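You operate a simulated robot arm through the tools that you are given. There is no shell and no other tool. Be economical: measure what you need, move in short steps, check, and stop when the job is done.

Carry out the task below with a simulated robot arm. There is one attempt and no reset: what you move stays moved.

TASK
Put one of the small tubs from the small table top on the grey tray.

It is judged by the outcome, as a careful person would: the job done as asked, and still so three seconds after it is handed in. It fails if anything else is knocked over, pushed out of place, dropped, spilled or broken.

THE ROBOT
A 7-joint arm with a two-finger parallel gripper, fixed in place. Base frame: the origin is at the foot of the arm, x ahead of it, y to its left, z up; the work surface is at about z = 0. Lengths are in m, angles in degrees, forces in N, time in s.
With the tool pointing down near the work surface it reaches from about 0.24 to 0.62 m from the base axis. Its first joint turns from -66.0 to 66.0 degrees. Payload 2.6 kg.
Tool frame: the origin (TCP) lies between the finger pads and is the grasp point; the fingertips stand 0.03 m ahead of it; z points along the fingers, y is the line along which they close. The gripper opens to 0.094 m. The fingers are 0.028 m wide and 0.01 m thick; the gripper's body (0.05 by 0.096 m) begins 0.055 m behind the TCP.
Orientation is told as [roll, pitch, yaw] about the base's x, y, z axes, in that order, counted from this pose: with the fingers straight down and closing along the base's y, the tool's x points along the base's -x, its y along +y and its z along -z.

THE INTERFACE
- The arm moves only by the tool nudge_tool. Its argument "rows" is a list of rows, each a list of 3 entries, a list of its own where there are three numbers: the shift along the tool's x, y, z in m, then the turn, a rotation vector about the tool's x, y, z in degrees, then the finger opening in m, from 0 to 0.094. In form: [[[x, y, z], [rx, ry, rz], grip], ...]. A call has 1 to 8 rows; each row shifts and turns the commanded pose from where the row before left it, along the tool's axes as they then stand. A row lasts 0.2 s, in which the tool goes at most 0.05 m and 8.6 degrees; a call with a longer step from one row to the next is refused whole, and so is a gripper value outside its range. A pose out of reach is approached as far as the arm can. The call stops where the force on the tool passes 40 N (or 10 N more than at its start, if that is more) or the arm is blocked; 0.2 s more then pass. The fingers move at their own pace (about 0.072 m/s each) and stop on an object; they squeeze with about 26 N. The grip force told is the motor's: it shows also when the fingers shut on nothing. Time passes only in rows, and 0.2 s behind the last, so rows that do not move let the fingers close. It gives the time, the measured TCP pose, the force on the tool (base axes), the opening and the grip force at its end, in the units of the frame above (readings bear some noise), and new pictures: "views" is both (left out), scene, wrist or none.
- Cameras (640 x 400 px; columns grow to the right, rows downward): "scene" is fixed at [0.0488, 0.4499, 0.5516]; the picture's right is [-0.59, -0.81, 0.00], its down [-0.55, 0.40, -0.73] and it looks along [0.59, -0.43, -0.68] (base axes); focal length 302 px, centre (320, 200). "wrist" rides on the gripper at [-0.037, 0, -0.058] in the tool frame; the picture's right is [0.00, -1.00, 0.00], its down [0.97, 0.00, -0.24] and it looks along [0.24, 0.00, 0.97] (tool axes); focal length 218 px, centre (320, 200).
- measure_at(camera, pixels): for up to 12 pixels [column, row] of the newest picture of that camera ("zoom" is the newest enlarged one), the place [x, y, z] in the base frame of the surface seen there, good to about 0.003 m. No time passes.
- inspect(camera, box): a new picture of the part [left, top, right, bottom] of that camera's present view, enlarged. No time passes.
- finish_job(): hands the job in; it is judged then, once.

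Work in short steps. Measure before you move; look again where a grasp or a placing could have gone wrong, and mend it. You have 60 turns and 120 pictures in all, the two below and enlarged ones among them. Open the gripper and draw the arm clear of the work before you hand the job in, unless the task says otherwise; then end with one line.

The tools are called after "Emit:" as a command line: name --argument value ..., lists and objects as JSON in quotes. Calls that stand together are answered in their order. nudge_tool: Moves the arm, as the interface text tells. Its arguments: {"type":"object","properties":{"rows":{"type":"array","items":{"type":"array"}},"views":{"type":"string","enum":["both","scene","wrist","none"]}},"required":["rows"]} The other tools are called the same way: measure_at (camera, pixels) gives the place of the surface under pixels of a picture; inspect (camera, box) takes an enlarged picture of a part of a camera's view; finish_job () hands the job in.

At the start:

```text
t: 0.0
tool_pos: [0.3145, 0.1524, 0.3277]
tool_rot: [0.1, 0.0, 0.0]
wrist_force: [0.0, 0.6, 0.9]
opening: 0.0943
gripper_force: 0.1
```

scene: 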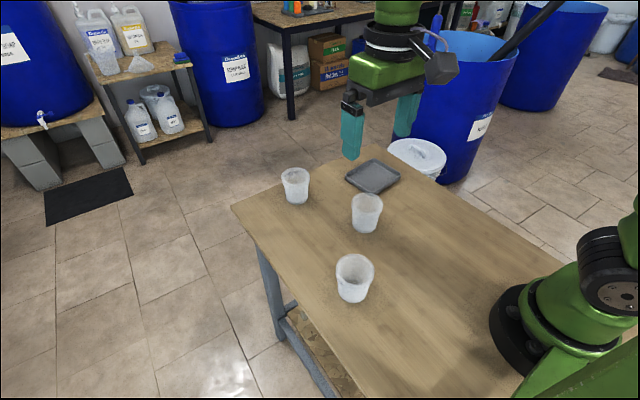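
wrist: 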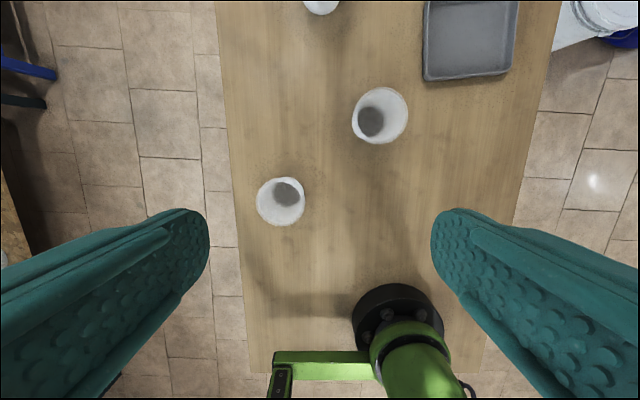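

I see three white tubs, at about (296,185), (366,213) and (354,278) in the scene, and the tray at (373,176). I'll measure the tubs and the tray, and look closer.

Emit:
measure_at --camera "scene" --pixels '[[367, 196], [352, 200], [382, 202], [366, 231], [373, 178], [346, 180], [373, 161], [400, 175], [376, 193], [366, 205], [330, 230]]'

Emit:
measure_at --camera "wrist" --pixels '[[370, 122], [353, 115], [407, 112], [380, 88], [380, 143], [470, 40], [424, 80], [508, 75], [427, 2], [517, 2], [280, 200]]'

Emit:
inspect --camera "scene" --box '[260, 140, 440, 310]'

```text
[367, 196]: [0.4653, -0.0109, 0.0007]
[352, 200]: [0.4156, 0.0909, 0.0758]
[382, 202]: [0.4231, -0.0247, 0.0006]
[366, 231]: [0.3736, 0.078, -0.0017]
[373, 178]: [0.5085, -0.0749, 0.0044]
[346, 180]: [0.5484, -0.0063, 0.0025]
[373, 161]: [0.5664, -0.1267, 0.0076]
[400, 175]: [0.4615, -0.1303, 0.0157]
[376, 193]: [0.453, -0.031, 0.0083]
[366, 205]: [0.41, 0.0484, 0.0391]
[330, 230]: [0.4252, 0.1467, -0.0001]
```

```text
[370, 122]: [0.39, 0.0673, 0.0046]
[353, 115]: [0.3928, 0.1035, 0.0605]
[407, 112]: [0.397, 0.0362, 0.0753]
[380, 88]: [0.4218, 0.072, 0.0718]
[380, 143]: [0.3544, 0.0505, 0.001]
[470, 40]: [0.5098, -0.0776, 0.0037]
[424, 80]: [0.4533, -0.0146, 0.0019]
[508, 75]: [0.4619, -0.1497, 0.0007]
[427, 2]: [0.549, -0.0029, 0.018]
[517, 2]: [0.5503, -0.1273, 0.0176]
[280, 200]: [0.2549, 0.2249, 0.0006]
```

```text
2.35 times, centred on (350, 225) of scene
```

zoom: 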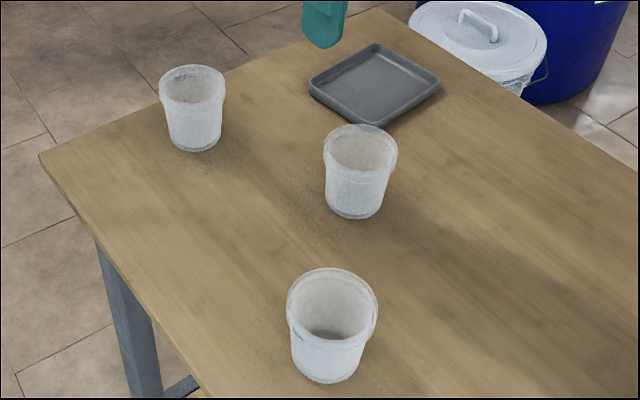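

The middle tub stands at about (0.39, 0.07), with a rim about 0.067 m across at z≈0.075, and the tray is centred near (0.505, -0.075). I'll move above the middle tub at z≈0.2 and refine.

Emit:
nudge_tool --rows '[[[-0.0189, -0.0206, 0.032], [0, 0, 0], 0.094], [[-0.0189, -0.0206, 0.032], [0, 0, 0], 0.094], [[-0.0189, -0.0206, 0.032], [0, 0, 0], 0.094], [[-0.0189, -0.0206, 0.032], [0, 0, 0], 0.094], [[0, 0, 0], [0, 0, 0], 0.094]]'

```text
t: 1.2
tool_pos: [0.3906, 0.0694, 0.1984]
tool_rot: [-0.1, 0.0, 0.0]
wrist_force: [0.5, 0.8, 0.2]
opening: 0.0941
gripper_force: 0.0
```

scene: 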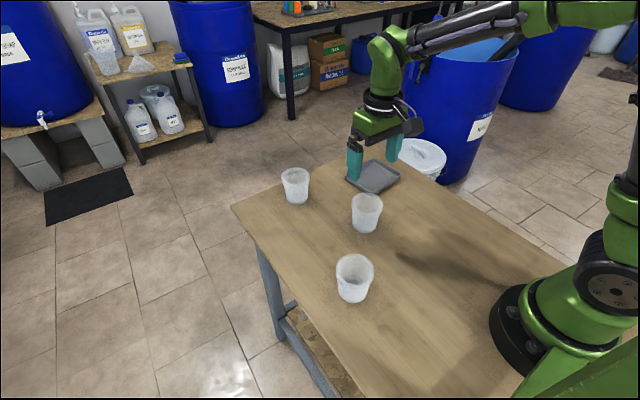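
wrist: 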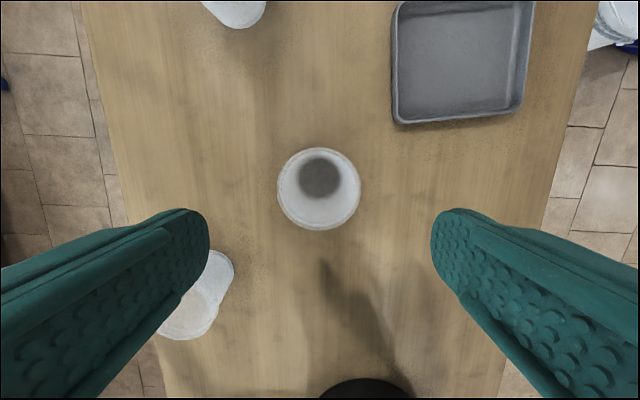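

The tub is centred in y (column 319). I'll measure its rim fore and aft, and check what it holds.

Emit:
measure_at --camera "wrist" --pixels '[[319, 150], [319, 228], [280, 190], [358, 190], [320, 180], [225, 262], [190, 330], [396, 118], [522, 106], [462, 55], [395, 20], [535, 20]]'

Emit:
inspect --camera "wrist" --box '[260, 130, 380, 250]'

```text
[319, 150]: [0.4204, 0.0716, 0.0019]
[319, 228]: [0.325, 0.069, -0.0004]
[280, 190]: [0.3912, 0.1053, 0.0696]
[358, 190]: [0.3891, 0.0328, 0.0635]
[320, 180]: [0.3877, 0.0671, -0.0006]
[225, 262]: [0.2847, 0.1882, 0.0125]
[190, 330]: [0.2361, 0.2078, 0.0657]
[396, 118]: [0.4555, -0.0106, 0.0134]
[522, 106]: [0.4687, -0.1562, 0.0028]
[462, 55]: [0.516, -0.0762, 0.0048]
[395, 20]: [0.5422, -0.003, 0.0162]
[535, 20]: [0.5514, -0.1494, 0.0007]
```

```text
3.33 times, centred on (320, 190) of wrist
```

zoom: 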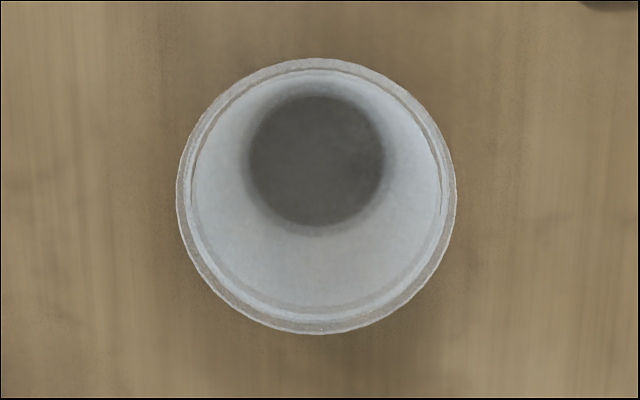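

The tub is empty and centred at about (0.389, 0.069). I'll descend to TCP z≈0.048 with the fingers open.

Emit:
nudge_tool --rows '[[[0, 0, 0.04], [0, 0, 0], 0.094], [[0.001, 0, 0.04], [0, 0, 0], 0.094], [[0, 0, 0.03], [0, 0, 0], 0.094], [[0, 0, 0.02], [0, 0, 0], 0.094], [[0, 0, 0.02], [0, 0, 0], 0.094], [[0, 0, 0], [0, 0, 0], 0.094]]'

```text
t: 2.6
tool_pos: [0.389, 0.071, 0.0504]
tool_rot: [0.0, 0.0, 0.0]
wrist_force: [0.2, -0.6, 0.5]
opening: 0.0939
gripper_force: 0.0
```

scene: 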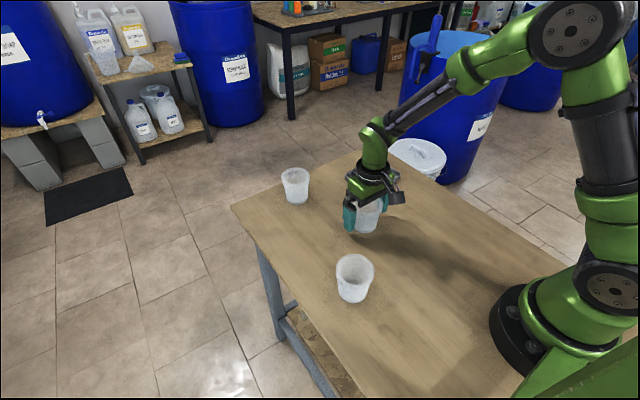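
wrist: 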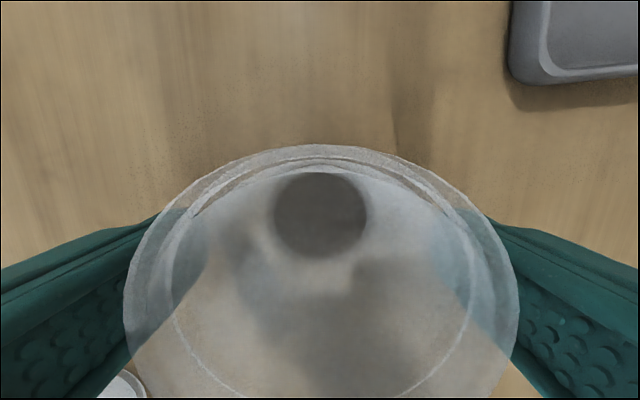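

The tub sits between the fingers with no contact. I'll close in stages so that I don't crush it.

Emit:
nudge_tool --rows '[[[0, 0, 0], [0, 0, 0], 0.078], [[0, 0, 0], [0, 0, 0], 0.07], [[0, 0, 0], [0, 0, 0], 0.066], [[0, 0, 0], [0, 0, 0], 0.066]]' --views "wrist"

```text
t: 3.6
tool_pos: [0.3887, 0.0698, 0.0506]
tool_rot: [-0.1, 0.0, -0.1]
wrist_force: [-0.6, 0.1, 0.0]
opening: 0.0698
gripper_force: 25.9
```

wrist: 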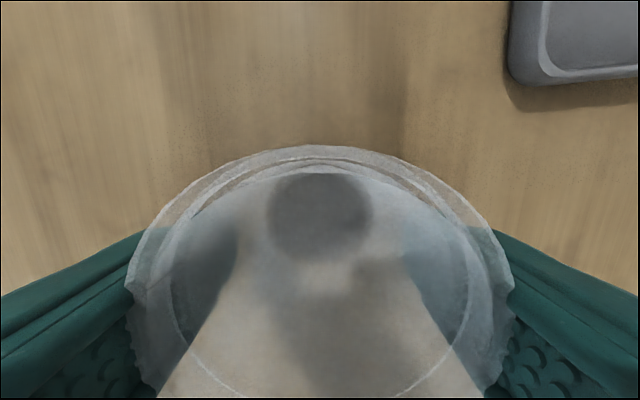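

The fingers stopped on the tub at 0.0698 m with 26 N. I'll lift slowly and check that it holds.

Emit:
nudge_tool --rows '[[[0, 0, -0.01], [0, 0, 0], 0.06], [[0, 0, -0.02], [0, 0, 0], 0.06], [[0, 0, -0.03], [0, 0, 0], 0.06], [[0, 0, -0.03], [0, 0, 0], 0.06], [[0, 0, 0], [0, 0, 0], 0.06]]'

```text
t: 4.8
tool_pos: [0.3891, 0.0704, 0.1392]
tool_rot: [0.0, 0.0, 0.0]
wrist_force: [0.0, 0.0, -0.9]
opening: 0.0698
gripper_force: 25.4
```

scene: 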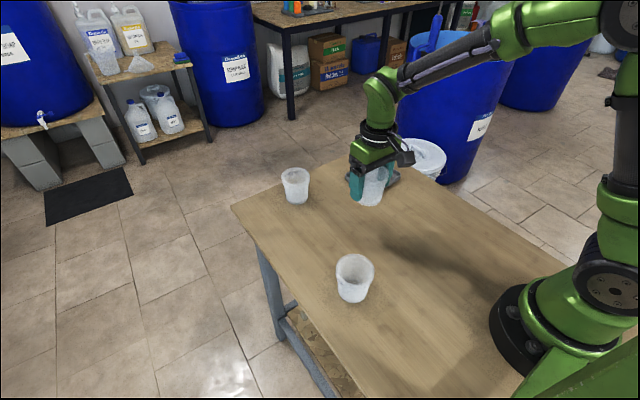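
wrist: 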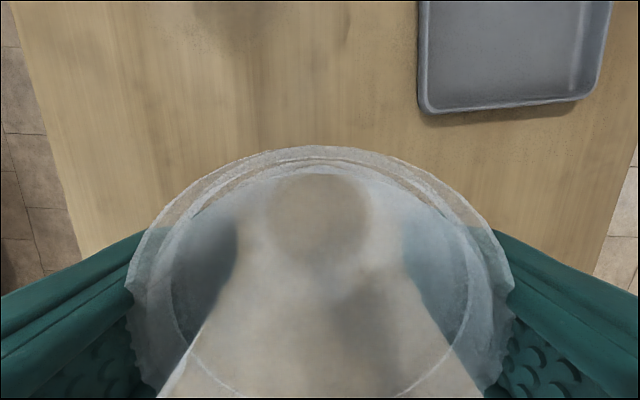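

The tub is held, still at 0.0698 m. I'll carry it level to above the tray centre.

Emit:
nudge_tool --rows '[[[-0.0147, -0.018, 0], [0, 0, 0], 0.06], [[-0.0221, -0.027, 0], [0, 0, 0], 0.06], [[-0.0221, -0.027, 0], [0, 0, 0], 0.06], [[-0.0221, -0.027, 0], [0, 0, 0], 0.06], [[-0.0221, -0.027, 0], [0, 0, 0], 0.06], [[-0.0147, -0.018, 0], [0, 0, 0], 0.06], [[0, 0, 0], [0, 0, 0], 0.06]]'

```text
t: 6.4
tool_pos: [0.5067, -0.0746, 0.1403]
tool_rot: [0.0, 0.0, -0.1]
wrist_force: [0.5, 0.6, -0.7]
opening: 0.0696
gripper_force: 26.0
```

scene: 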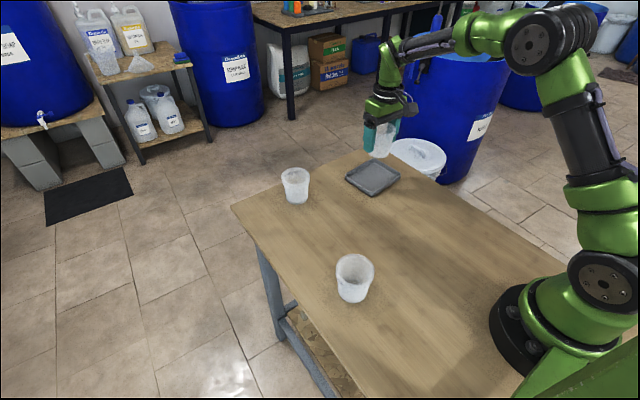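
wrist: 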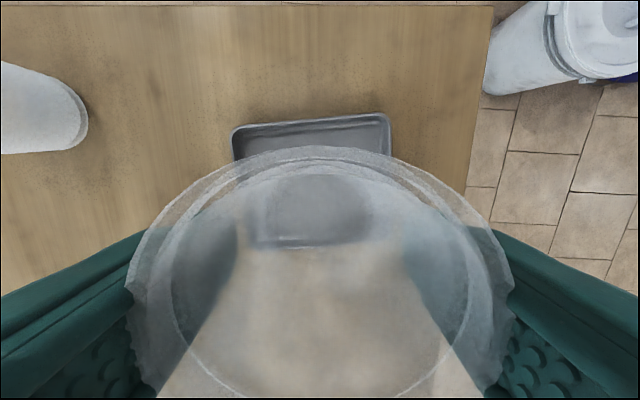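

Now I'll measure the tray corners to centre the tub more precisely.

Emit:
measure_at --camera "wrist" --pixels '[[240, 131], [386, 120], [235, 155], [388, 150], [310, 123], [320, 210]]'

Emit:
inspect --camera "scene" --box '[320, 110, 430, 210]'

Emit:
measure_at --camera "scene" --pixels '[[375, 193], [347, 178], [399, 174], [374, 160]]'

```text
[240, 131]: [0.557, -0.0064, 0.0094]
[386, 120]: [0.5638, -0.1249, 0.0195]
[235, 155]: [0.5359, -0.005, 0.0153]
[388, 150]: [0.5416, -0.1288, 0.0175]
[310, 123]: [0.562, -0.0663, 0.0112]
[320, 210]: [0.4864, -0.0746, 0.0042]
```

```text
4.00 times, centred on (375, 160) of scene
```

zoom: 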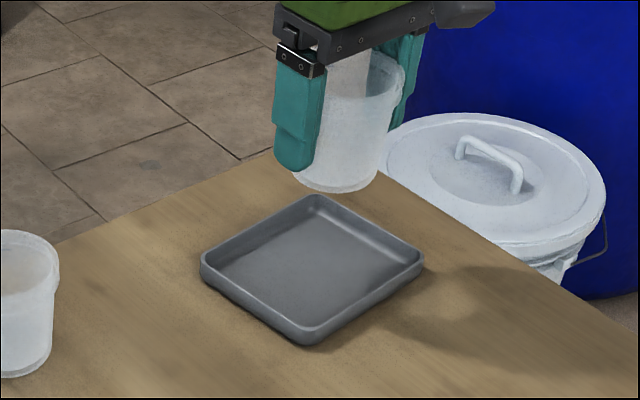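

```text
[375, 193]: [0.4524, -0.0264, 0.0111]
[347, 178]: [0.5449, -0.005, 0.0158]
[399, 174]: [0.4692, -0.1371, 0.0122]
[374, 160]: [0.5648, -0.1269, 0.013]
```

The tray spans about x 0.452–0.563 and y -0.135–-0.004, so its centre is (0.508, -0.070). I'll shift +0.004 in y and lower to just above the floor, which should be TCP ≈0.055 at contact.

Emit:
nudge_tool --rows '[[[-0.001, 0.004, 0.02], [0, 0, 0], 0.06], [[0, 0, 0.03], [0, 0, 0], 0.06], [[0, 0, 0.02], [0, 0, 0], 0.06], [[0, 0, 0.01], [0, 0, 0], 0.06], [[0, 0, 0.002], [0, 0, 0], 0.06], [[0, 0, 0], [0, 0, 0], 0.06]]'

Emit:
inspect --camera "scene" --box '[320, 110, 430, 210]'

```text
t: 7.8
tool_pos: [0.5089, -0.07, 0.0563]
tool_rot: [0.0, 0.0, 0.0]
wrist_force: [0.7, 0.6, -0.7]
opening: 0.0698
gripper_force: 26.2
```

scene: 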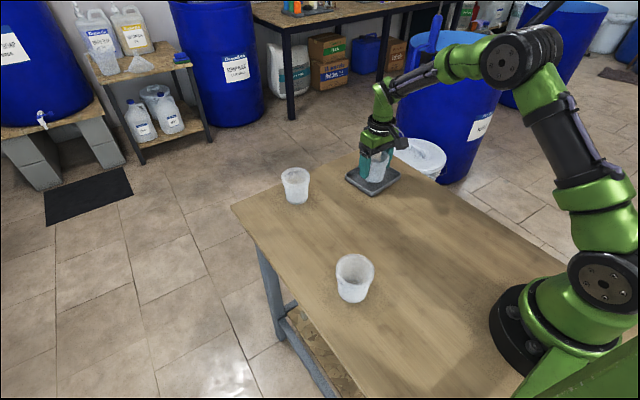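
wrist: 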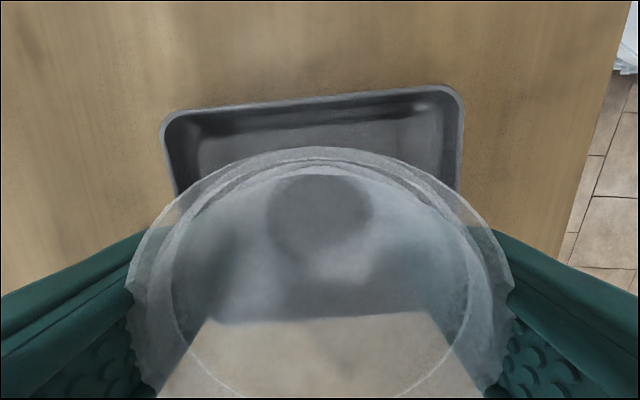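

```text
4.00 times, centred on (375, 160) of scene
```

zoom: 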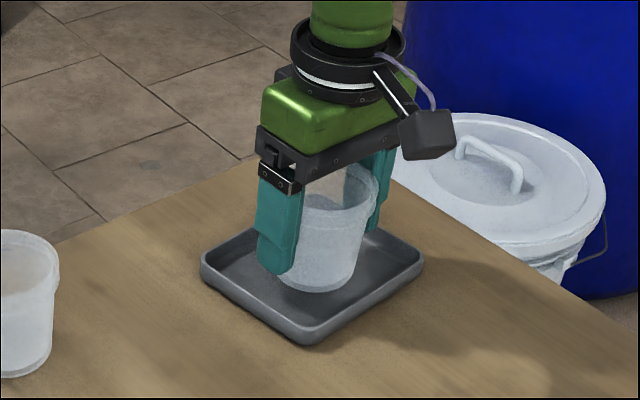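

The tub is over the tray floor with no contact force yet. I'll lower in 1 mm steps, watching the force.

Emit:
nudge_tool --rows '[[[0, 0, 0.001], [0, 0, 0], 0.06], [[0, 0, 0.001], [0, 0, 0], 0.06], [[0, 0, 0], [0, 0, 0], 0.06]]' --views "none"

```text
t: 8.6
tool_pos: [0.5076, -0.0714, 0.0548]
tool_rot: [0.0, 0.1, 0.1]
wrist_force: [-1.1, -0.8, -0.1]
opening: 0.0698
gripper_force: 26.0
```

Emit:
nudge_tool --rows '[[[0, 0, 0.001], [0, 0, 0], 0.06], [[0, 0, 0], [0, 0, 0], 0.06]]' --views "none"

```text
t: 9.2
tool_pos: [0.5097, -0.071, 0.054]
tool_rot: [0.1, 0.1, 0.0]
wrist_force: [0.7, -0.1, 0.2]
opening: 0.0699
gripper_force: 26.3
```

The force is only slightly changed; I'll go another 1 mm down.

Emit:
nudge_tool --rows '[[[0, 0, 0.001], [0, 0, 0], 0.06], [[0, 0, 0], [0, 0, 0], 0.06]]' --views "none"

```text
t: 9.8
tool_pos: [0.5084, -0.0697, 0.0541]
tool_rot: [0.0, -0.1, 0.1]
wrist_force: [-0.1, 0.2, 4.8]
opening: 0.0697
gripper_force: 26.3
```

The tub has touched the tray floor (Fz 4.8 N). I'll open the fingers gradually.

Emit:
nudge_tool --rows '[[[0, 0, 0], [0, 0, 0], 0.072], [[0, 0, 0], [0, 0, 0], 0.078], [[0, 0, 0], [0, 0, 0], 0.086], [[0, 0, 0], [0, 0, 0], 0.094], [[0, 0, 0], [0, 0, 0], 0.094]]'

```text
t: 11.0
tool_pos: [0.5079, -0.0712, 0.0533]
tool_rot: [0.0, 0.0, 0.0]
wrist_force: [0.1, 1.3, 0.2]
opening: 0.0943
gripper_force: 0.1
```

scene: 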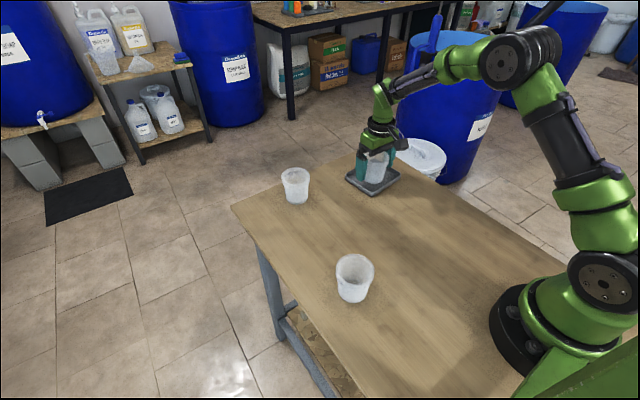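
wrist: 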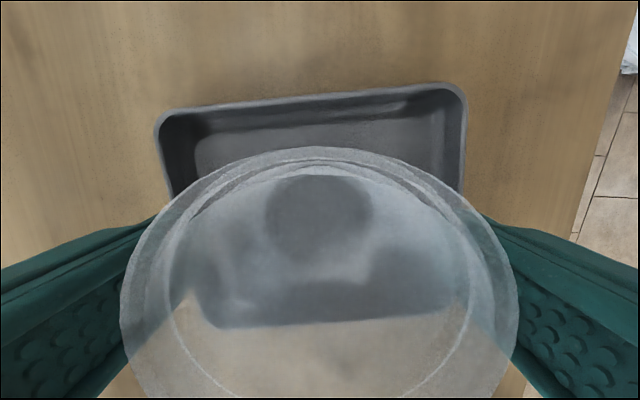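

The fingers are clear on both sides. I'll rise straight up.

Emit:
nudge_tool --rows '[[[0, 0, -0.01], [0, 0, 0], 0.094], [[0, 0, -0.025], [0, 0, 0], 0.094], [[0, 0, -0.04], [0, 0, 0], 0.094], [[0, 0, -0.04], [0, 0, 0], 0.094], [[0, 0, -0.04], [0, 0, 0], 0.094], [[0.03, 0, -0.03], [0, 0, 0], 0.094], [[0.04, 0, 0], [0, 0, 0], 0.094], [[0, 0, 0], [0, 0, 0], 0.094]]'

Emit:
inspect --camera "scene" --box '[260, 120, 440, 310]'

```text
t: 12.8
tool_pos: [0.4373, -0.0712, 0.2401]
tool_rot: [0.0, 0.1, -0.1]
wrist_force: [-1.1, 0.3, -0.2]
opening: 0.0941
gripper_force: 0.1
```

scene: 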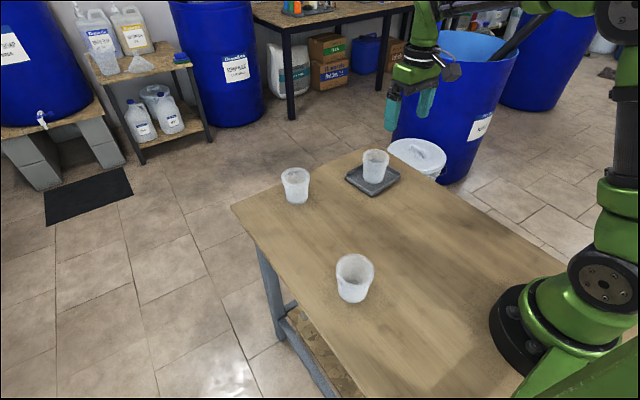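
wrist: 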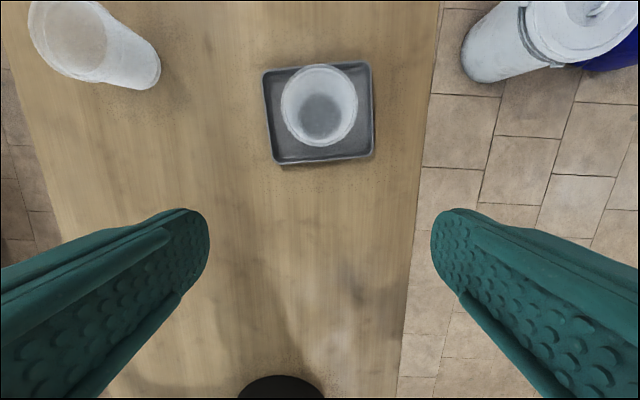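

```text
2.11 times, centred on (350, 215) of scene
```

zoom: 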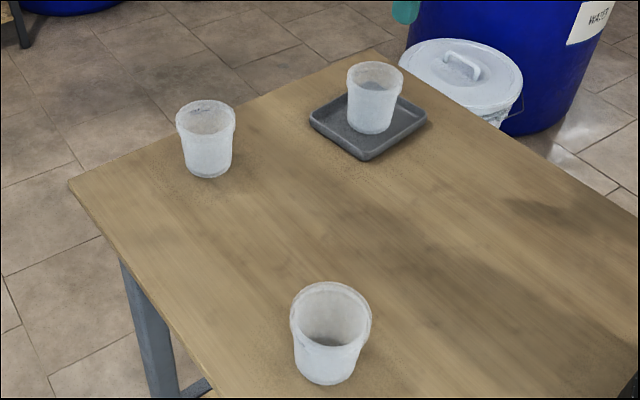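

The tub stands upright in the tray, the other two tubs are where they were, and the arm is clear, so I'm handing the job in.

Emit:
finish_job

```text
The job is handed in.
```

One small tub now stands upright on the grey tray; the other two tubs and the tray weren't moved, and the arm is clear with the gripper open.
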